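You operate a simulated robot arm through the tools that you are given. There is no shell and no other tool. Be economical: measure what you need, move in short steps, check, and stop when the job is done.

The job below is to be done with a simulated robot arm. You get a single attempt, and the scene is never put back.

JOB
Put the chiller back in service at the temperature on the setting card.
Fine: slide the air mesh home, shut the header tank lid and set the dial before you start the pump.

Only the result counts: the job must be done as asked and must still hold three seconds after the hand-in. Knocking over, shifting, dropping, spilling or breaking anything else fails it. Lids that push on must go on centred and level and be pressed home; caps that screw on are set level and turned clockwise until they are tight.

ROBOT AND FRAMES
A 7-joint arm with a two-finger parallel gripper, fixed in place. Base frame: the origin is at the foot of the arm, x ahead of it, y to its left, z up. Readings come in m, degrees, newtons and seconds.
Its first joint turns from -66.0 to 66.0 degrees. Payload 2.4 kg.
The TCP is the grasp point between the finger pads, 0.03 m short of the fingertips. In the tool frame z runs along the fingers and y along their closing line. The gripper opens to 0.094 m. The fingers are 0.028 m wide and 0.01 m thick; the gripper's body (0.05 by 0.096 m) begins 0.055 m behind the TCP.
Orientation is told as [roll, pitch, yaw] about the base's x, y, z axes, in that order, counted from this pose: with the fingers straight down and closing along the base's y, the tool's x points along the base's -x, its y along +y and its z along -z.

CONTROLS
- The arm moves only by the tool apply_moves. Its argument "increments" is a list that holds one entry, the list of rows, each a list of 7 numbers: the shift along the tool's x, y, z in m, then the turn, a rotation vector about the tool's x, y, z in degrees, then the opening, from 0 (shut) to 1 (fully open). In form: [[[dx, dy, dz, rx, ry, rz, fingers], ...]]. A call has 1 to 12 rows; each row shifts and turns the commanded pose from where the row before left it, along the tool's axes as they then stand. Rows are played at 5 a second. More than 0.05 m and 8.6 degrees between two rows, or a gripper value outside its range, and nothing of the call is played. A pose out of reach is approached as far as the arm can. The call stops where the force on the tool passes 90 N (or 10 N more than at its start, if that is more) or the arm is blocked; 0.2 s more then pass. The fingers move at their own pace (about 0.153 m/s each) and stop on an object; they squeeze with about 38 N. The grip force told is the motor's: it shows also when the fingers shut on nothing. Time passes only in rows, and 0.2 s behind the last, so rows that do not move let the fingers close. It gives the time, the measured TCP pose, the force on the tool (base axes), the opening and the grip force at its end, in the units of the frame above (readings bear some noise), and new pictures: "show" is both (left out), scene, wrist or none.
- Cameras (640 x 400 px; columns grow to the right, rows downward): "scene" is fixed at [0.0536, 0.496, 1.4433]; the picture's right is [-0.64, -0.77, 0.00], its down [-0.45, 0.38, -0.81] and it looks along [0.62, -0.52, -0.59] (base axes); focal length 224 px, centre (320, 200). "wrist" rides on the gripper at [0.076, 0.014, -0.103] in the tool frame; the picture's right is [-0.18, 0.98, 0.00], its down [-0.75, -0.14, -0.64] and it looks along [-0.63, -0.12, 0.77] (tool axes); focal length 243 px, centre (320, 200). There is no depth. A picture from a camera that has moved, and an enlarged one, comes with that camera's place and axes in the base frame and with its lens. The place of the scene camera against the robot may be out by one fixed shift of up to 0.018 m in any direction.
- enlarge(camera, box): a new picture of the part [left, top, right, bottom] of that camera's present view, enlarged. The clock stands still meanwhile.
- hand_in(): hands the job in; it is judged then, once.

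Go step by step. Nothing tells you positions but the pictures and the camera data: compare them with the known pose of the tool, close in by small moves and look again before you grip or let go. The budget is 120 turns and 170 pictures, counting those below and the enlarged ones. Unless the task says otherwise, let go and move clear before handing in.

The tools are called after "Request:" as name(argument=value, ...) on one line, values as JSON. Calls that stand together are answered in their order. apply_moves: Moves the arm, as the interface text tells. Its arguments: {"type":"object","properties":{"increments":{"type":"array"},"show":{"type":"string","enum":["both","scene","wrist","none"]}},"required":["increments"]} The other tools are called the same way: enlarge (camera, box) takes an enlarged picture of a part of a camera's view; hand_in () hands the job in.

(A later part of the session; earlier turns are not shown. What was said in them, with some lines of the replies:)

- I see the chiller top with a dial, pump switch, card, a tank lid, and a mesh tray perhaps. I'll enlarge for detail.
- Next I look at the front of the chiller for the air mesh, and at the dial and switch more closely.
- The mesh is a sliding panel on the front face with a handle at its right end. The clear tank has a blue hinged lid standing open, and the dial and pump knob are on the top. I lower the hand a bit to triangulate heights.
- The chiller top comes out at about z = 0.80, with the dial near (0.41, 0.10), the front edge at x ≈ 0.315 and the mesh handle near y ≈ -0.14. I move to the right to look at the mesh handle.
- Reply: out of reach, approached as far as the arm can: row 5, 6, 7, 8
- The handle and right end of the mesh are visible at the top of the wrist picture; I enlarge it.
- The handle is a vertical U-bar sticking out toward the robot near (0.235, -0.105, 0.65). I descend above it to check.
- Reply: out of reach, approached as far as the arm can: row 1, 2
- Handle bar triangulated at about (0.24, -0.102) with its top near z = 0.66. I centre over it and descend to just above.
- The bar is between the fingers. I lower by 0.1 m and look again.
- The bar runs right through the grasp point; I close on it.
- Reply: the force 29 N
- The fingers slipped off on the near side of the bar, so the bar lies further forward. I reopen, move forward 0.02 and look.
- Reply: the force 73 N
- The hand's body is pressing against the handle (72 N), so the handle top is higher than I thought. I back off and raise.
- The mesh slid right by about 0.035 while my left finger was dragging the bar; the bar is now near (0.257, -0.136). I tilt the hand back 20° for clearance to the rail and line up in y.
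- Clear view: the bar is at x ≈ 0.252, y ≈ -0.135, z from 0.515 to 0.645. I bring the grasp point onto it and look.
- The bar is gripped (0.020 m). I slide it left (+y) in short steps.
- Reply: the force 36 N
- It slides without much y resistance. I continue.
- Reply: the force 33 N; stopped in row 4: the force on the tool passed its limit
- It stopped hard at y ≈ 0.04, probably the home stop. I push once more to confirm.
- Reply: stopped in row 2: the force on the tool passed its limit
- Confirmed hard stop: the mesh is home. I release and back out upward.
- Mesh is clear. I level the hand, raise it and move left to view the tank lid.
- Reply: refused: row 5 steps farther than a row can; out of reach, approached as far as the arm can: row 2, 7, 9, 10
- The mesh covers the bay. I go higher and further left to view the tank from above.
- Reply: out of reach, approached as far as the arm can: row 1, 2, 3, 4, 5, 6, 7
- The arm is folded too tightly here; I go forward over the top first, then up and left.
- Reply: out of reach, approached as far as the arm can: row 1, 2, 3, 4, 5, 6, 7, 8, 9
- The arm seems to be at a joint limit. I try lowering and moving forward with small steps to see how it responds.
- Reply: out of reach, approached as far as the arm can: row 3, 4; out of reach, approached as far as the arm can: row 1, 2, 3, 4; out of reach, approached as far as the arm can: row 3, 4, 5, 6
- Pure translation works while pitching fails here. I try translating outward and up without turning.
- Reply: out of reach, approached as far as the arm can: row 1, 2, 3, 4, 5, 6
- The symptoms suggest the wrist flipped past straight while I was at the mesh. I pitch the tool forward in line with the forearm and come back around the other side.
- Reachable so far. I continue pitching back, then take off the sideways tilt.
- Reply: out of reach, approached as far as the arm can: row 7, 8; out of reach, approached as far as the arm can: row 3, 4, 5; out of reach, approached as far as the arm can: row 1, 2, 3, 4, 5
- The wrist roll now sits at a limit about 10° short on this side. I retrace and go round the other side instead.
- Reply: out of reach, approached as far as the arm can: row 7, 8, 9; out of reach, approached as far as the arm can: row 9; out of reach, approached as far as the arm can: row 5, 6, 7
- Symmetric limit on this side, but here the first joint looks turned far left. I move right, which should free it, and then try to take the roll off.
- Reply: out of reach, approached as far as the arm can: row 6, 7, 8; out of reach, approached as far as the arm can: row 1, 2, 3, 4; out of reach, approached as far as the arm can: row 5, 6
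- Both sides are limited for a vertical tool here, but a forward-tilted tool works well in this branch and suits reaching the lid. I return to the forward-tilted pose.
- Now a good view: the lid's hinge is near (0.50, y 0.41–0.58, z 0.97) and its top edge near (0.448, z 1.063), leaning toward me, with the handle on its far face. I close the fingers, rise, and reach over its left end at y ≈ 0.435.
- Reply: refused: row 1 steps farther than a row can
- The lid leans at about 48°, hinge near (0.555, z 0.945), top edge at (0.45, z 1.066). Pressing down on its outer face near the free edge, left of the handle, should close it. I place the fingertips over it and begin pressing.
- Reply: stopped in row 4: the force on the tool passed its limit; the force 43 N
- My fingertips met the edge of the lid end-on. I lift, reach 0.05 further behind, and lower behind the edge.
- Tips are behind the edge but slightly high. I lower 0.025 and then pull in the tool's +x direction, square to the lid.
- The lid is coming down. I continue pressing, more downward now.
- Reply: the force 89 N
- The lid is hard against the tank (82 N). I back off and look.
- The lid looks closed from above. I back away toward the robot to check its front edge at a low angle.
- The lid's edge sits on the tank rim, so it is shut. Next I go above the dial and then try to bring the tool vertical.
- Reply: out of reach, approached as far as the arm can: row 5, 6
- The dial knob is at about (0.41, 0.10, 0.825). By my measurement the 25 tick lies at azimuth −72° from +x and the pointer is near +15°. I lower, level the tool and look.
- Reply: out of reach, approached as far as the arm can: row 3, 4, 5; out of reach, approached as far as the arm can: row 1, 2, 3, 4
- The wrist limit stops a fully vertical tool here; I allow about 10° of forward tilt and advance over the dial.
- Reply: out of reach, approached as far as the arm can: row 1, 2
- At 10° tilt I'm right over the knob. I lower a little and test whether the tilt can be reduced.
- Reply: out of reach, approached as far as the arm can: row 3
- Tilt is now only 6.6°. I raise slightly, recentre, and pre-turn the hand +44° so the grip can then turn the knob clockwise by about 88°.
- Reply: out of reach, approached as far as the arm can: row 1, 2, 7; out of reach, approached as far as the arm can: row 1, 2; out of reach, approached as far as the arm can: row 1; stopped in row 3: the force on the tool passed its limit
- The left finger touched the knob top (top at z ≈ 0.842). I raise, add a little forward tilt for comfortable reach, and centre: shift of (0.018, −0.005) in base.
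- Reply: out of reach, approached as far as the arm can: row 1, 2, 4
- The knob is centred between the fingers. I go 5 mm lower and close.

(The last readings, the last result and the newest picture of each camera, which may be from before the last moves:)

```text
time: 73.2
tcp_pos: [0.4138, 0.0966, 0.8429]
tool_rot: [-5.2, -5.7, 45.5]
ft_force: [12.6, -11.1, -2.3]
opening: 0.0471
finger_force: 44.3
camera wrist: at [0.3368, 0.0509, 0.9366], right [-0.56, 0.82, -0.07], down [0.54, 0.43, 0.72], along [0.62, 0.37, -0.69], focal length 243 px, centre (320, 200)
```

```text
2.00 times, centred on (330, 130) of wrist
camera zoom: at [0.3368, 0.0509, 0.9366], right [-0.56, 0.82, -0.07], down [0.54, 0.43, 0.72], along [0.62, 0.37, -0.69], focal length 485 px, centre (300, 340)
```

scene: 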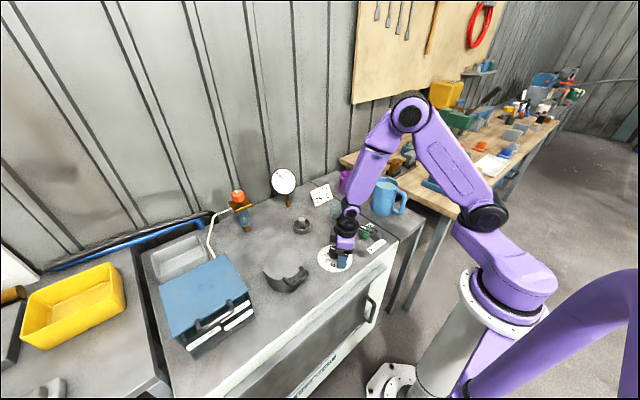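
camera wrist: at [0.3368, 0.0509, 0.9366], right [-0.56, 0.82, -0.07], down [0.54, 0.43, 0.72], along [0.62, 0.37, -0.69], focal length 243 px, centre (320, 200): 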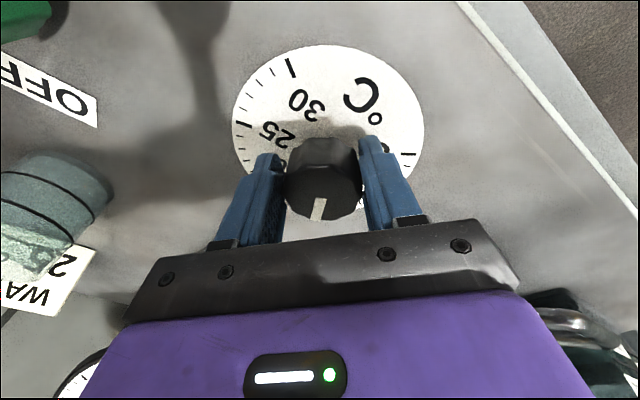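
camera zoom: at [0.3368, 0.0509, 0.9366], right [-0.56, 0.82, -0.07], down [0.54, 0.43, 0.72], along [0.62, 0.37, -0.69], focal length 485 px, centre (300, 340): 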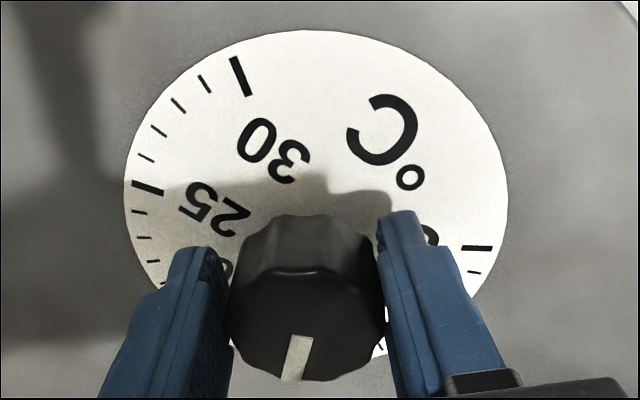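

Gripped (0.047 m). I turn clockwise in two stages, first 40°.

Request:
apply_moves(increments=[[[0, 0, 0, 0, 0, 8, 0], [0, 0, 0, 0, 0, 8, 0], [0, 0, 0, 0, 0, 8, 0], [0, 0, 0, 0, 0, 8, 0], [0, 0, 0, 0, 0, 8, 0], [0, 0, 0, 0, 0, 0, 0]]], show="wrist")

```text
time: 74.6
tcp_pos: [0.4133, 0.0987, 0.8433]
tool_rot: [0.1, -7.5, 5.7]
ft_force: [7.7, 17.8, -21.9]
opening: 0.0458
finger_force: 44.9
camera wrist: at [0.3229, 0.1051, 0.9358], right [0.08, 1.0, 0.02], down [0.67, -0.07, 0.73], along [0.73, -0.05, -0.68], focal length 243 px, centre (320, 200)
```

wrist: 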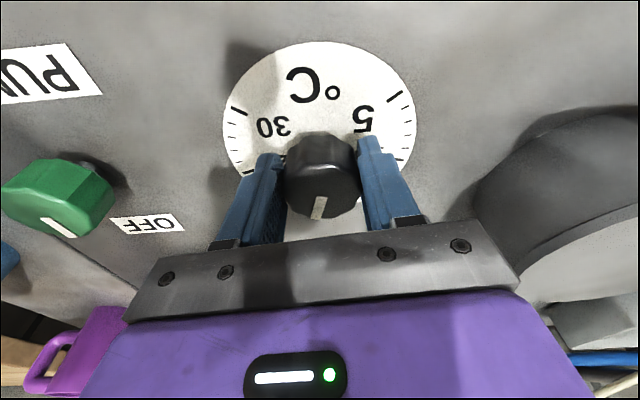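

It turns with the hand. I continue 48° more.

Request:
apply_moves(increments=[[[0, 0, 0, 0, 0, 8, 0], [0, 0, 0, 0, 0, 8, 0], [0, 0, 0, 0, 0, 8, 0], [0, 0, 0, 0, 0, 8, 0], [0, 0, 0, 0, 0, 8, 0], [0, 0, 0, 0, 0, 6, 0], [0, 0, 0, 0, 0, 0, 0]]], show="wrist")

Request:
enlarge(camera="wrist", box=[220, 30, 440, 230])

Request:
enlarge(camera="scene", box=[305, 225, 375, 280])

```text
time: 76.2
tcp_pos: [0.4156, 0.1016, 0.8454]
tool_rot: [5.7, -5.6, -40.5]
ft_force: [7.8, 34.8, 18.6]
opening: 0.0464
finger_force: 44.4
camera wrist: at [0.3523, 0.1603, 0.9408], right [0.77, 0.63, 0.12], down [0.39, -0.6, 0.69], along [0.51, -0.49, -0.71], focal length 243 px, centre (320, 200)
```

wrist: 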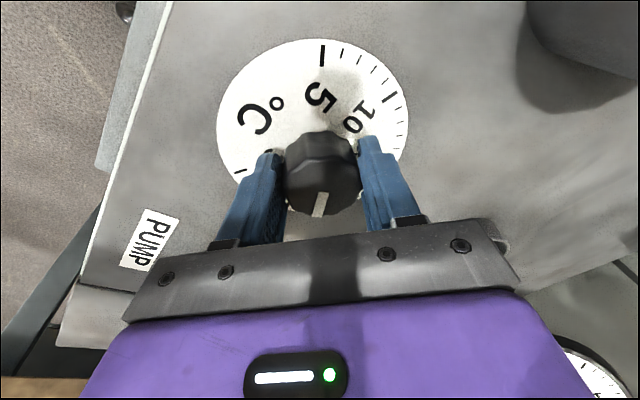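

```text
2.00 times, centred on (330, 130) of wrist
camera zoom: at [0.3523, 0.1603, 0.9408], right [0.77, 0.63, 0.12], down [0.39, -0.6, 0.69], along [0.51, -0.49, -0.71], focal length 485 px, centre (300, 340)
```

zoom: 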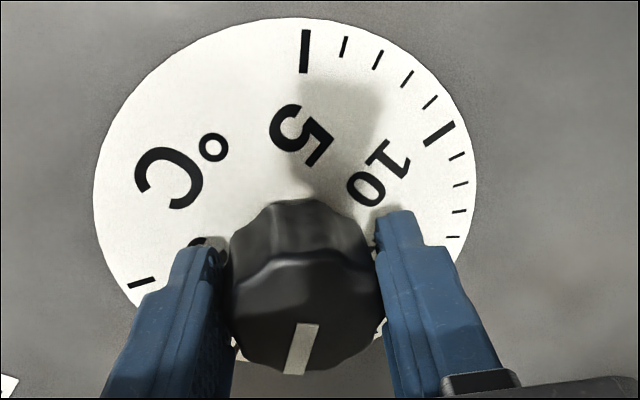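

```text
7.27 times, centred on (340, 252) of scene
camera zoom: at [0.0535, 0.4968, 1.443], right [-0.64, -0.77, 0.0], down [-0.45, 0.38, -0.81], along [0.62, -0.52, -0.59], focal length 1626 px, centre (174, -182)
```

zoom: 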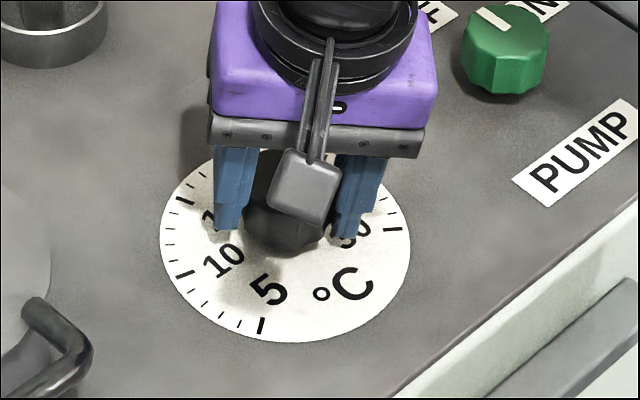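

The pointer is close to 25. I release and rise to read it precisely.

Request:
apply_moves(increments=[[[0, 0, 0, 0, 0, 0, 0.9], [0, 0, 0, 0, 0, 0, 0.9], [0, 0, -0.015, 0, 0, 0, 0.9], [0, 0, -0.015, 0, 0, 0, 0.9], [0, 0, -0.02, 0, -4, 0, 0.9], [0.02, 0, -0.02, 0, -4, 0, 0.9], [0.02, 0, -0.01, 0, -4, 0, 0.9]]])

Request:
enlarge(camera="wrist", box=[240, 30, 400, 170])

Request:
enlarge(camera="scene", box=[305, 225, 375, 280])

```text
time: 77.8
tcp_pos: [0.3722, 0.1235, 0.9139]
tool_rot: [5.7, -17.4, -41.9]
ft_force: [-0.2, 0.1, -0.3]
opening: 0.0846
finger_force: 0.0
camera wrist: at [0.2961, 0.1966, 0.9899], right [0.76, 0.63, 0.15], down [0.26, -0.51, 0.82], along [0.59, -0.59, -0.55], focal length 243 px, centre (320, 200)
```

scene: 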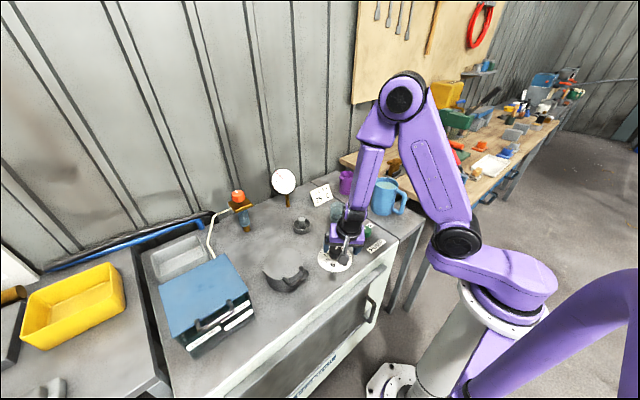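
wrist: 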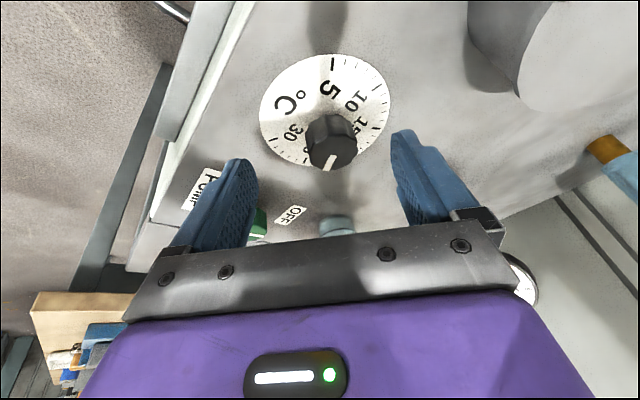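

```text
2.86 times, centred on (320, 100) of wrist
camera zoom: at [0.2961, 0.1966, 0.9899], right [0.76, 0.63, 0.15], down [0.26, -0.51, 0.82], along [0.59, -0.59, -0.55], focal length 693 px, centre (320, 486)
```

zoom: 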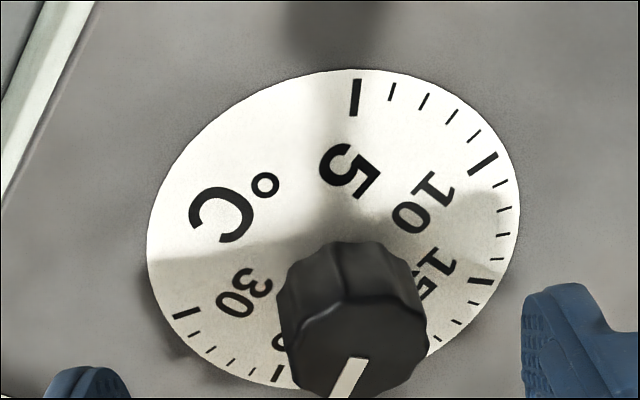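

```text
7.27 times, centred on (340, 252) of scene
camera zoom: at [0.0536, 0.496, 1.4433], right [-0.64, -0.77, 0.0], down [-0.45, 0.38, -0.81], along [0.62, -0.52, -0.59], focal length 1626 px, centre (174, -182)
```

zoom: 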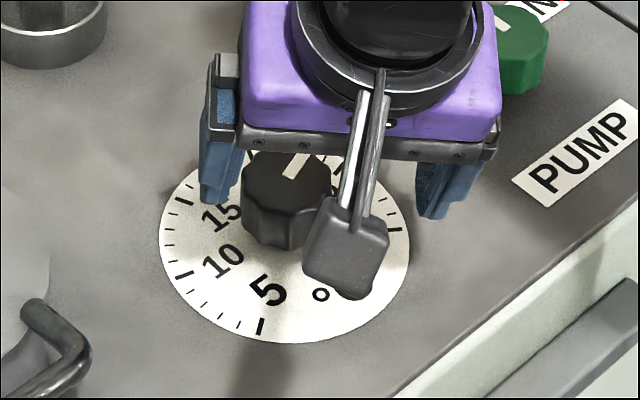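

I turn the hand back, move to the pump side to clear the view of the dial.

Request:
apply_moves(increments=[[[0, 0, -0.02, 0, 0, -7, 0.6], [0, 0, 0, 0, 0, -7, 0.6], [0, 0, 0, 0, 0, -7, 0.6], [0, 0, 0, 0, 0, -7, 0.6], [0, 0, 0, 0, 0, -7, 0.6], [0, 0, 0, 0, 0, -7, 0.6], [0, -0.043, 0, 0, 0, 0, 0.6], [0, -0.043, 0, 0, 0, 0, 0.6], [0, -0.043, 0, 0, 0, 0, 0.6], [0, -0.043, 0, 0, 0, 0, 0.6]]])

Request:
enlarge(camera="scene", box=[305, 225, 375, 280])

Request:
enlarge(camera="wrist", box=[240, 30, 640, 230])

```text
time: 80.0
tcp_pos: [0.3651, -0.0451, 0.9531]
tool_rot: [-7.7, -16.4, 1.3]
ft_force: [0.3, 0.1, 0.2]
opening: 0.0564
finger_force: 0.1
camera wrist: at [0.2615, -0.02, 1.0267], right [0.19, 0.98, -0.07], down [0.54, -0.04, 0.84], along [0.82, -0.2, -0.54], focal length 243 px, centre (320, 200)
```

scene: 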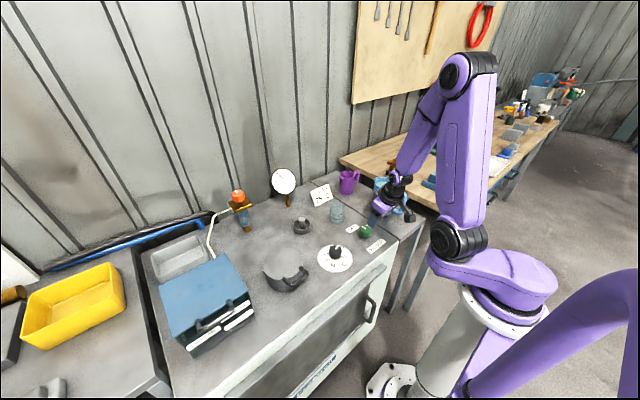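
wrist: 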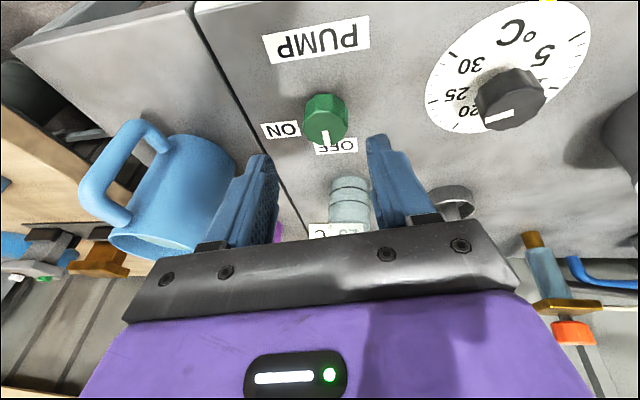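

```text
7.27 times, centred on (340, 252) of scene
camera zoom: at [0.0535, 0.496, 1.4433], right [-0.64, -0.77, 0.0], down [-0.45, 0.38, -0.81], along [0.62, -0.52, -0.59], focal length 1626 px, centre (174, -182)
```

zoom: 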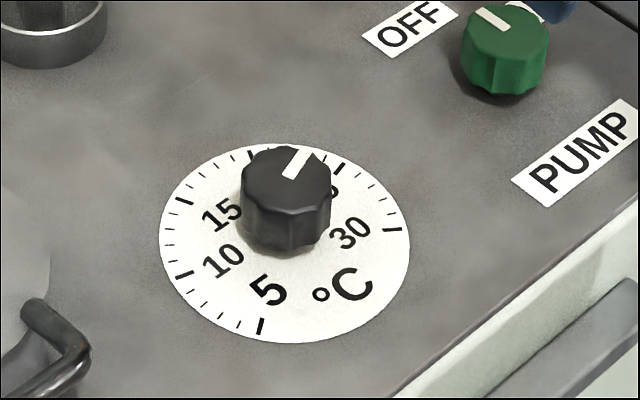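

```text
1.60 times, centred on (440, 130) of wrist
camera zoom: at [0.2615, -0.02, 1.0267], right [0.19, 0.98, -0.07], down [0.54, -0.04, 0.84], along [0.82, -0.2, -0.54], focal length 388 px, centre (128, 312)
```

zoom: 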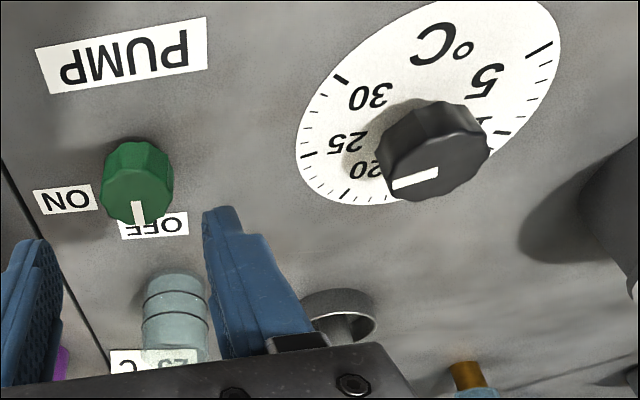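

The pointer reads about 25 (−72.8° versus −72.5°). I enlarge further to refine, and look at the pump knob.

Request:
enlarge(camera="scene", box=[320, 240, 352, 260])

Request:
enlarge(camera="wrist", box=[410, 0, 610, 150])

Request:
enlarge(camera="wrist", box=[240, 10, 400, 170])

```text
16.00 times, centred on (336, 250) of scene
camera zoom: at [0.0535, 0.496, 1.4433], right [-0.64, -0.77, 0.0], down [-0.45, 0.38, -0.81], along [0.62, -0.52, -0.59], focal length 3578 px, centre (64, -600)
```

zoom: 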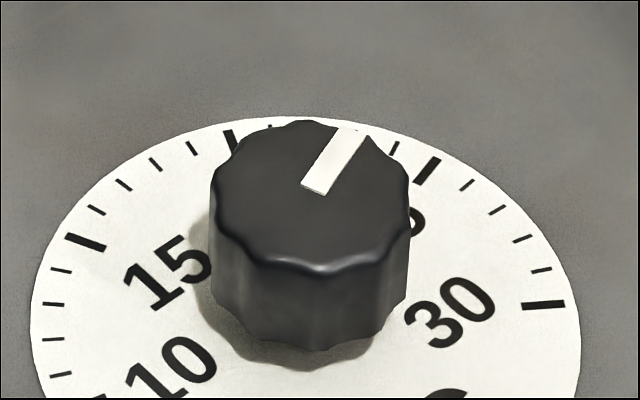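

```text
2.67 times, centred on (510, 75) of wrist
camera zoom: at [0.2615, -0.02, 1.0267], right [0.19, 0.98, -0.07], down [0.54, -0.04, 0.84], along [0.82, -0.2, -0.54], focal length 647 px, centre (-187, 533)
```

zoom: 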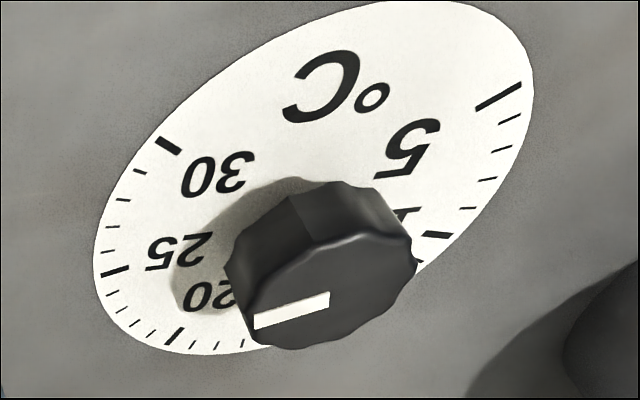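

```text
2.50 times, centred on (320, 90) of wrist
camera zoom: at [0.2615, -0.02, 1.0267], right [0.19, 0.98, -0.07], down [0.54, -0.04, 0.84], along [0.82, -0.2, -0.54], focal length 606 px, centre (320, 475)
```

zoom: 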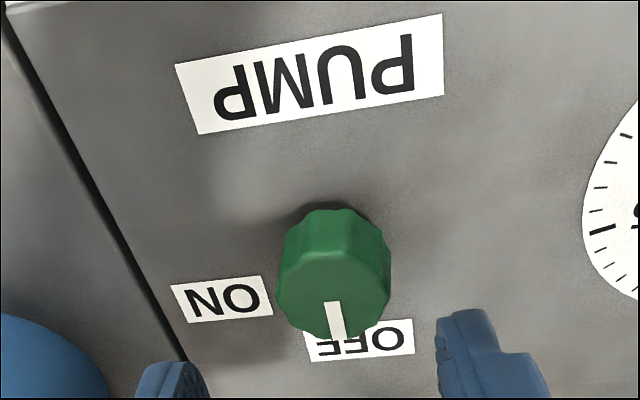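

The dial reads 25 within a small fraction of a degree. Pump knob is at about (0.410, −0.056), pointing to OFF (azimuth ≈ 0°); ON lies at about −60°. I level the roll, pre-turn +30° and move above it.

Request:
apply_moves(increments=[[[0, 0, 0, -7.5, 0, 0, 0.9], [0, 0, 0.01, 0, 4, 0, 0.9], [0, 0, 0.01, 0, 3, 0, 0.9], [-0.01, 0, 0.015, 0, 0, -7.5, 0.9], [0, 0, 0.01, 0, 0, -7.5, 0.9], [0, 0, 0, 0, 0, -7.5, 0.9], [0, 0, 0, 0, 0, -7.5, 0.9], [0, 0, 0, 0, 0, 0, 0.9]]], show="wrist")

```text
time: 81.8
tcp_pos: [0.3797, -0.0528, 0.9182]
tool_rot: [-10.6, -5.9, 31.5]
ft_force: [-0.6, -0.3, 0.0]
opening: 0.0844
finger_force: 0.1
out of reach, approached as far as the arm can: row 1, 2
camera wrist: at [0.2875, -0.0699, 1.008], right [-0.33, 0.93, -0.16], down [0.59, 0.34, 0.73], along [0.73, 0.15, -0.66], focal length 243 px, centre (320, 200)
```

wrist: 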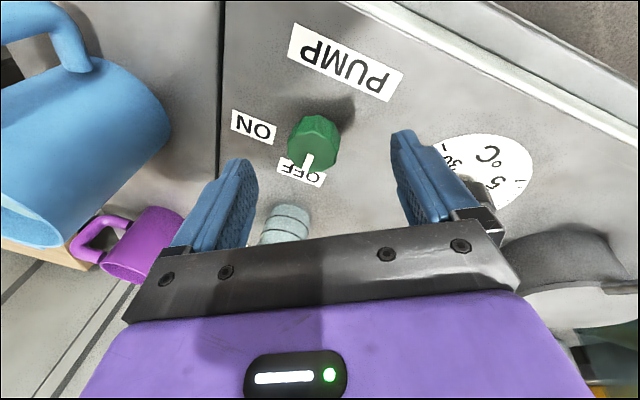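

Request:
apply_moves(increments=[[[0, 0, 0.015, -2.5, -1.5, 0, 0.9], [-0.01, -0.008, 0.005, -2.5, -1.5, 0, 0.9], [-0.01, -0.008, 0, 0, 0, 0, 0.9], [0, 0, 0, 0, 0, 0, 0.9]]], show="wrist")

```text
time: 82.8
tcp_pos: [0.4089, -0.0593, 0.9024]
tool_rot: [-5.9, -8.9, 31.8]
ft_force: [-0.3, 0.0, -0.5]
opening: 0.0847
finger_force: 0.1
camera wrist: at [0.3171, -0.0858, 0.9906], right [-0.35, 0.94, -0.07], down [0.59, 0.27, 0.76], along [0.73, 0.22, -0.64], focal length 243 px, centre (320, 200)
```

wrist: 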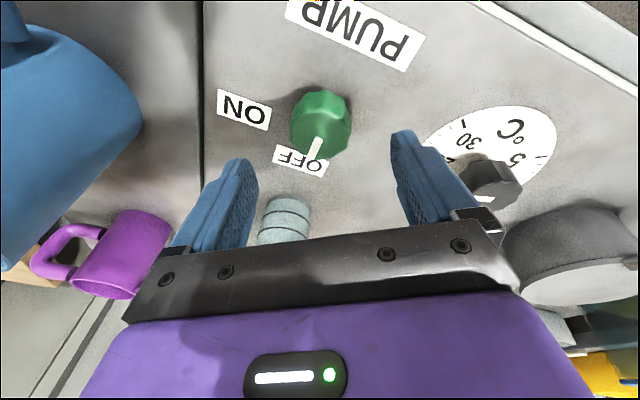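

Request:
apply_moves(increments=[[[0, 0, 0.015, -0.9, 1.5, 0, 0.9], [0, 0, 0.015, -0.9, 1.5, 0, 0.9], [0, 0, 0.015, 0, 0, 0, 0.9], [0, 0, 0, 0, 0, 0, 0.9]]], show="wrist")

```text
time: 83.8
tcp_pos: [0.4151, -0.0589, 0.859]
tool_rot: [-3.9, -5.9, 31.5]
ft_force: [-0.1, 0.4, 0.0]
opening: 0.0844
finger_force: 0.1
camera wrist: at [0.329, -0.0861, 0.9518], right [-0.35, 0.94, -0.05], down [0.63, 0.27, 0.72], along [0.69, 0.22, -0.69], focal length 243 px, centre (320, 200)
```

wrist: 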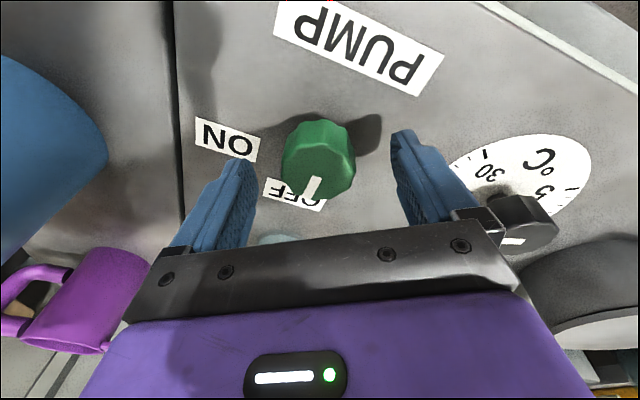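

Centred. I go 15 mm lower and close on it.

Request:
apply_moves(increments=[[[0, 0, 0.008, 0, 0, 0, 0.9], [0, 0, 0.007, 0, 0, 0, 0.9], [0, 0, 0, 0, 0, 0, 0], [0, 0, 0, 0, 0, 0, 0], [0, 0, 0, 0, 0, 0, 0]]], show="wrist")

```text
time: 85.0
tcp_pos: [0.4164, -0.0589, 0.8434]
tool_rot: [-4.0, -6.1, 31.4]
ft_force: [16.1, -14.6, -6.4]
opening: 0.0455
finger_force: 45.0
camera wrist: at [0.3315, -0.0869, 0.937], right [-0.35, 0.94, -0.05], down [0.63, 0.27, 0.73], along [0.69, 0.22, -0.69], focal length 243 px, centre (320, 200)
```

wrist: 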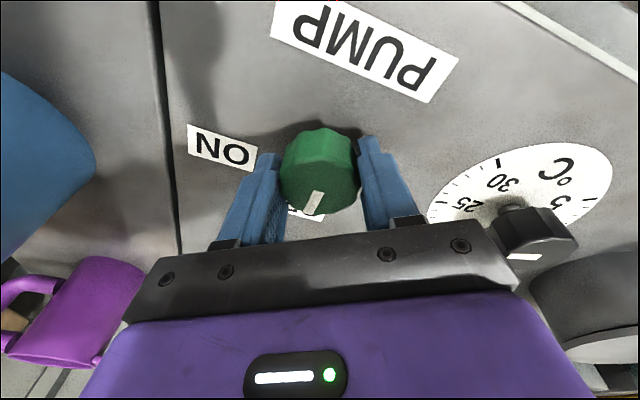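

Gripped. I turn clockwise 56° and look.

Request:
apply_moves(increments=[[[0, 0, 0, 0, 0, 8, 0], [0, 0, 0, 0, 0, 8, 0], [0, 0, 0, 0, 0, 8, 0], [0, 0, 0, 0, 0, 8, 0], [0, 0, 0, 0, 0, 8, 0], [0, 0, 0, 0, 0, 8, 0], [0, 0, 0, 0, 0, 8, 0], [0, 0, 0, 0, 0, 0, 0]]])

Request:
enlarge(camera="wrist", box=[200, 20, 440, 220])

```text
time: 86.8
tcp_pos: [0.4167, -0.0586, 0.8447]
tool_rot: [2.8, -6.5, -25.1]
ft_force: [16.6, -20.8, 13.0]
opening: 0.0451
finger_force: 44.9
camera wrist: at [0.3406, -0.0137, 0.9382], right [0.58, 0.81, 0.07], down [0.54, -0.44, 0.72], along [0.61, -0.38, -0.69], focal length 243 px, centre (320, 200)
```

scene: 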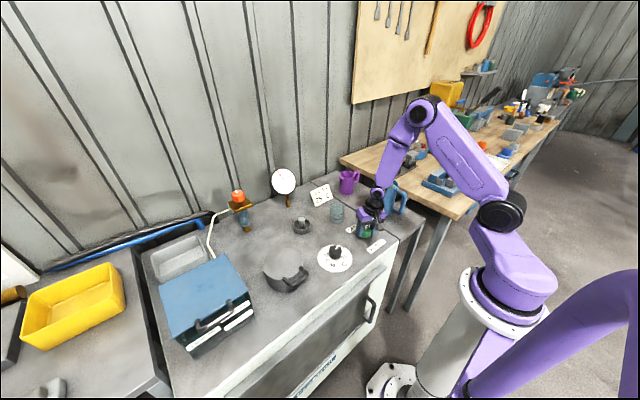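
wrist: 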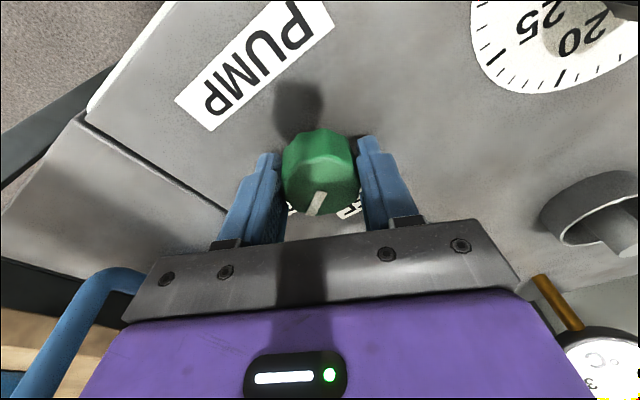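

```text
2.00 times, centred on (320, 120) of wrist
camera zoom: at [0.3406, -0.0137, 0.9382], right [0.58, 0.81, 0.07], down [0.54, -0.44, 0.72], along [0.61, -0.38, -0.69], focal length 485 px, centre (320, 360)
```

zoom: 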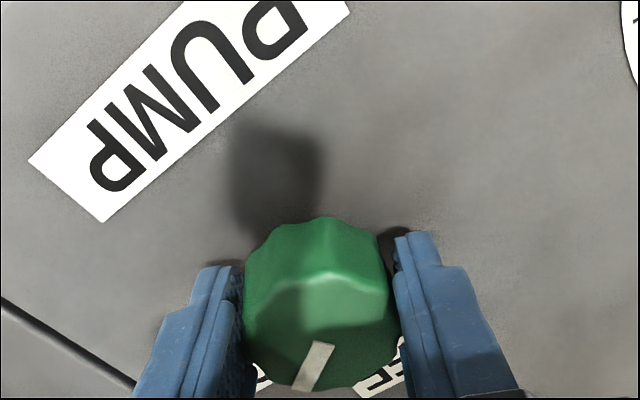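

I release and rise to read the pump pointer.

Request:
apply_moves(increments=[[[0, 0, 0, 0, 0, 0, 0.9], [0, 0, 0, 0, 0, 0, 0.9], [0, 0, -0.015, 0, 0, 0, 0.9], [0, 0, -0.015, 0, 0, 0, 0.9], [0, 0, -0.02, 0, -4, 0, 0.9], [0.02, 0, -0.02, 0, -4, 0, 0.9], [0.03, 0, -0.02, 0, -4, 0, 0.9], [0.03, 0, -0.02, 0, -4, 0, 0.9]]])

Request:
enlarge(camera="scene", box=[340, 210, 390, 250])

Request:
enlarge(camera="wrist", box=[220, 20, 420, 180])

```text
time: 88.6
tcp_pos: [0.3244, -0.0205, 0.932]
tool_rot: [3.0, -22.6, -25.5]
ft_force: [0.3, 0.5, -0.6]
opening: 0.0845
finger_force: 0.0
camera wrist: at [0.2275, 0.0349, 0.9977], right [0.56, 0.82, 0.12], down [0.33, -0.35, 0.87], along [0.76, -0.45, -0.47], focal length 243 px, centre (320, 200)
```

scene: 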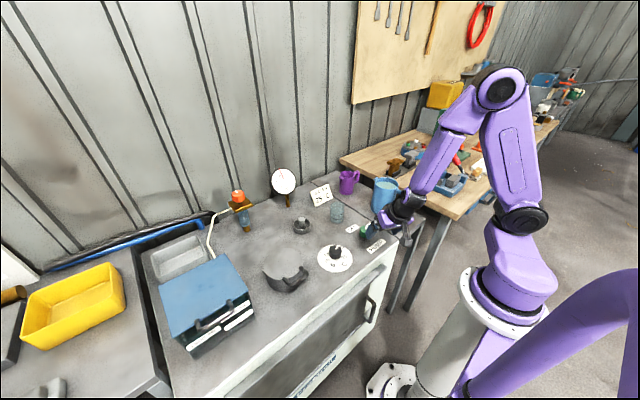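
wrist: 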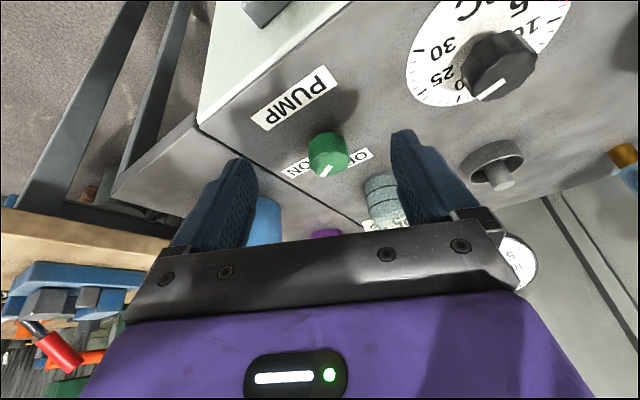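

```text
10.00 times, centred on (365, 230) of scene
camera zoom: at [0.0536, 0.496, 1.4433], right [-0.64, -0.77, 0.0], down [-0.45, 0.38, -0.81], along [0.62, -0.52, -0.59], focal length 2236 px, centre (-130, -100)
```

zoom: 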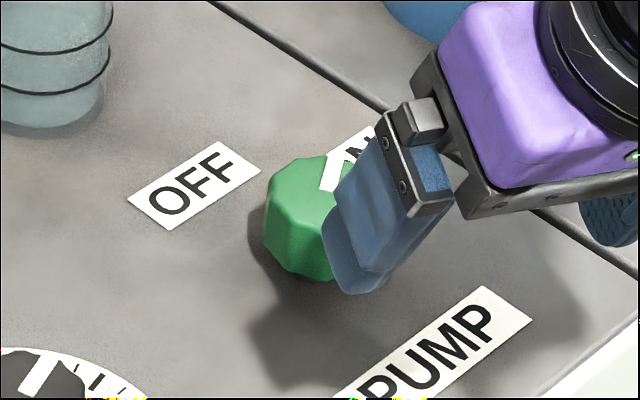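

```text
2.50 times, centred on (320, 100) of wrist
camera zoom: at [0.2275, 0.0349, 0.9977], right [0.56, 0.82, 0.12], down [0.33, -0.35, 0.87], along [0.76, -0.45, -0.47], focal length 606 px, centre (320, 450)
```

zoom: 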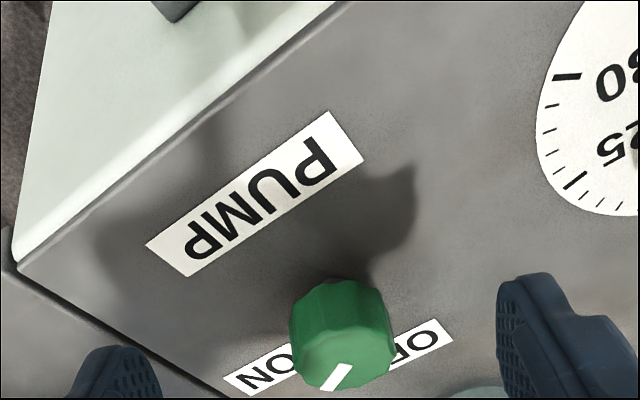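

Request:
apply_moves(increments=[[[0.01, -0.035, -0.02, 0, 0, 0, 0.9], [0.005, -0.04, -0.02, 0, 0, 0, 0.9], [0, -0.04, -0.01, 0, 0, 0, 0.9]]], show="scene")

Request:
enlarge(camera="scene", box=[340, 210, 390, 250])

Request:
enlarge(camera="scene", box=[305, 225, 375, 280])

Request:
enlarge(camera="wrist", box=[220, 0, 480, 200])

```text
time: 89.4
tcp_pos: [0.3243, -0.0579, 0.9636]
tool_rot: [2.9, -22.4, -25.6]
ft_force: [-0.2, -0.7, 0.0]
opening: 0.0845
finger_force: 0.1
out of reach, approached as far as the arm can: row 1, 2, 3
```

scene: 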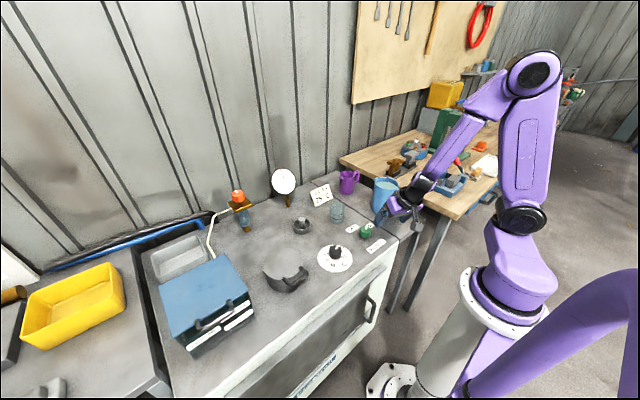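

```text
10.00 times, centred on (365, 230) of scene
camera zoom: at [0.0536, 0.496, 1.4433], right [-0.64, -0.77, 0.0], down [-0.45, 0.38, -0.81], along [0.62, -0.52, -0.59], focal length 2236 px, centre (-130, -100)
```

zoom: 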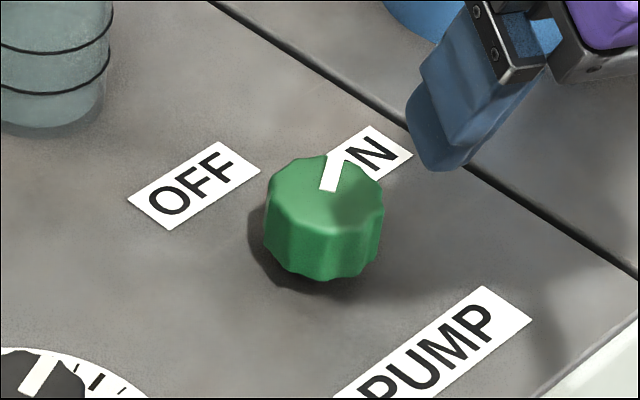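

```text
7.27 times, centred on (340, 252) of scene
camera zoom: at [0.0536, 0.496, 1.4433], right [-0.64, -0.77, 0.0], down [-0.45, 0.38, -0.81], along [0.62, -0.52, -0.59], focal length 1626 px, centre (174, -182)
```

zoom: 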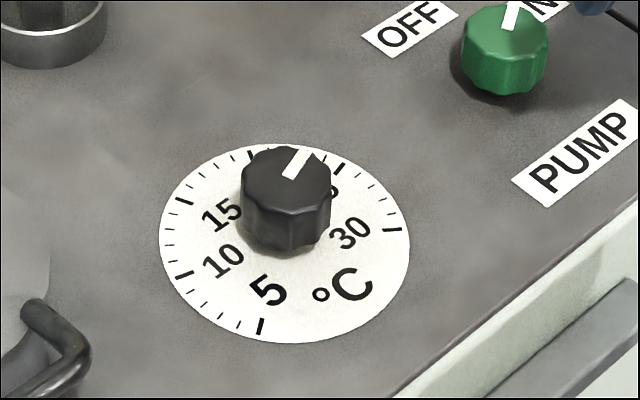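

```text
2.00 times, centred on (350, 100) of wrist
camera zoom: at [0.2283, -0.0022, 1.0297], right [0.56, 0.82, 0.12], down [0.34, -0.35, 0.87], along [0.76, -0.45, -0.47], focal length 485 px, centre (260, 400)
```

zoom: 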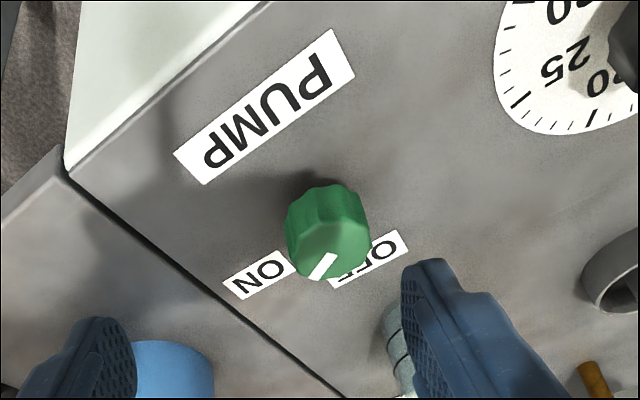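

The pump pointer is at ON, or a few degrees short of it. I zoom in for a precise angle.

Request:
enlarge(camera="scene", box=[350, 218, 382, 242])

Request:
enlarge(camera="wrist", box=[310, 80, 430, 160])

```text
16.00 times, centred on (366, 230) of scene
camera zoom: at [0.0536, 0.496, 1.4433], right [-0.64, -0.77, 0.0], down [-0.45, 0.38, -0.81], along [0.62, -0.52, -0.59], focal length 3578 px, centre (-416, -280)
```

zoom: 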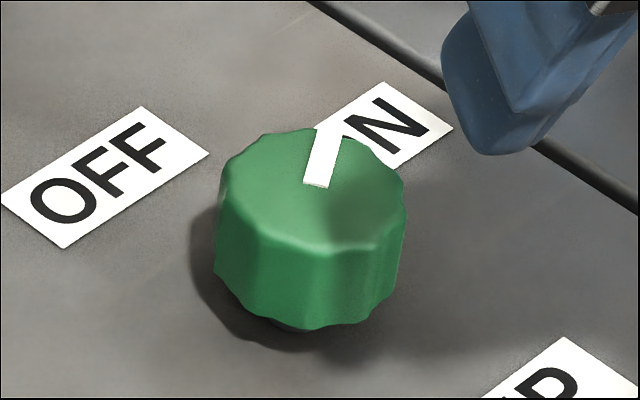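

```text
5.00 times, centred on (370, 120) of wrist
camera zoom: at [0.2283, -0.0022, 1.0297], right [0.56, 0.82, 0.12], down [0.34, -0.35, 0.87], along [0.76, -0.45, -0.47], focal length 1213 px, centre (70, 600)
```

zoom: 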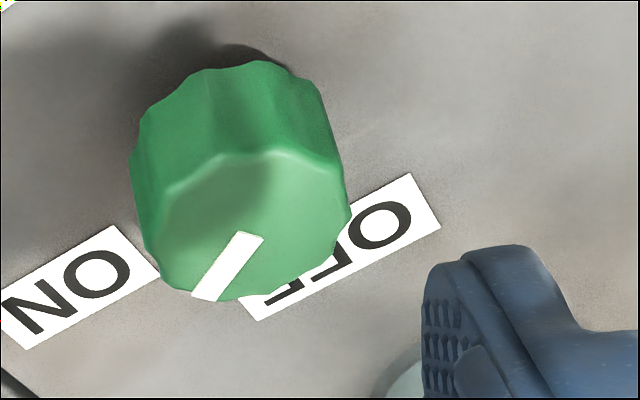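

The pump pointer lines up with ON, the dial reads 25, the lid is shut and the mesh is against its stop. The hand is clear of everything, so I hand in.

Request:
hand_in()

```text
The job is handed in.
```

I handed the job in with all four steps done: the air mesh is against its stop, the header tank lid is shut, the dial is set to 25 °C and the pump knob is turned to ON.

- **Dial:** the pointer read within about a degree of the 25 mark.
- **Pump:** the knob turned about 57° clockwise from OFF and points at the ON label. I did not feel a stop there, so ON is judged by eye from the pictures.
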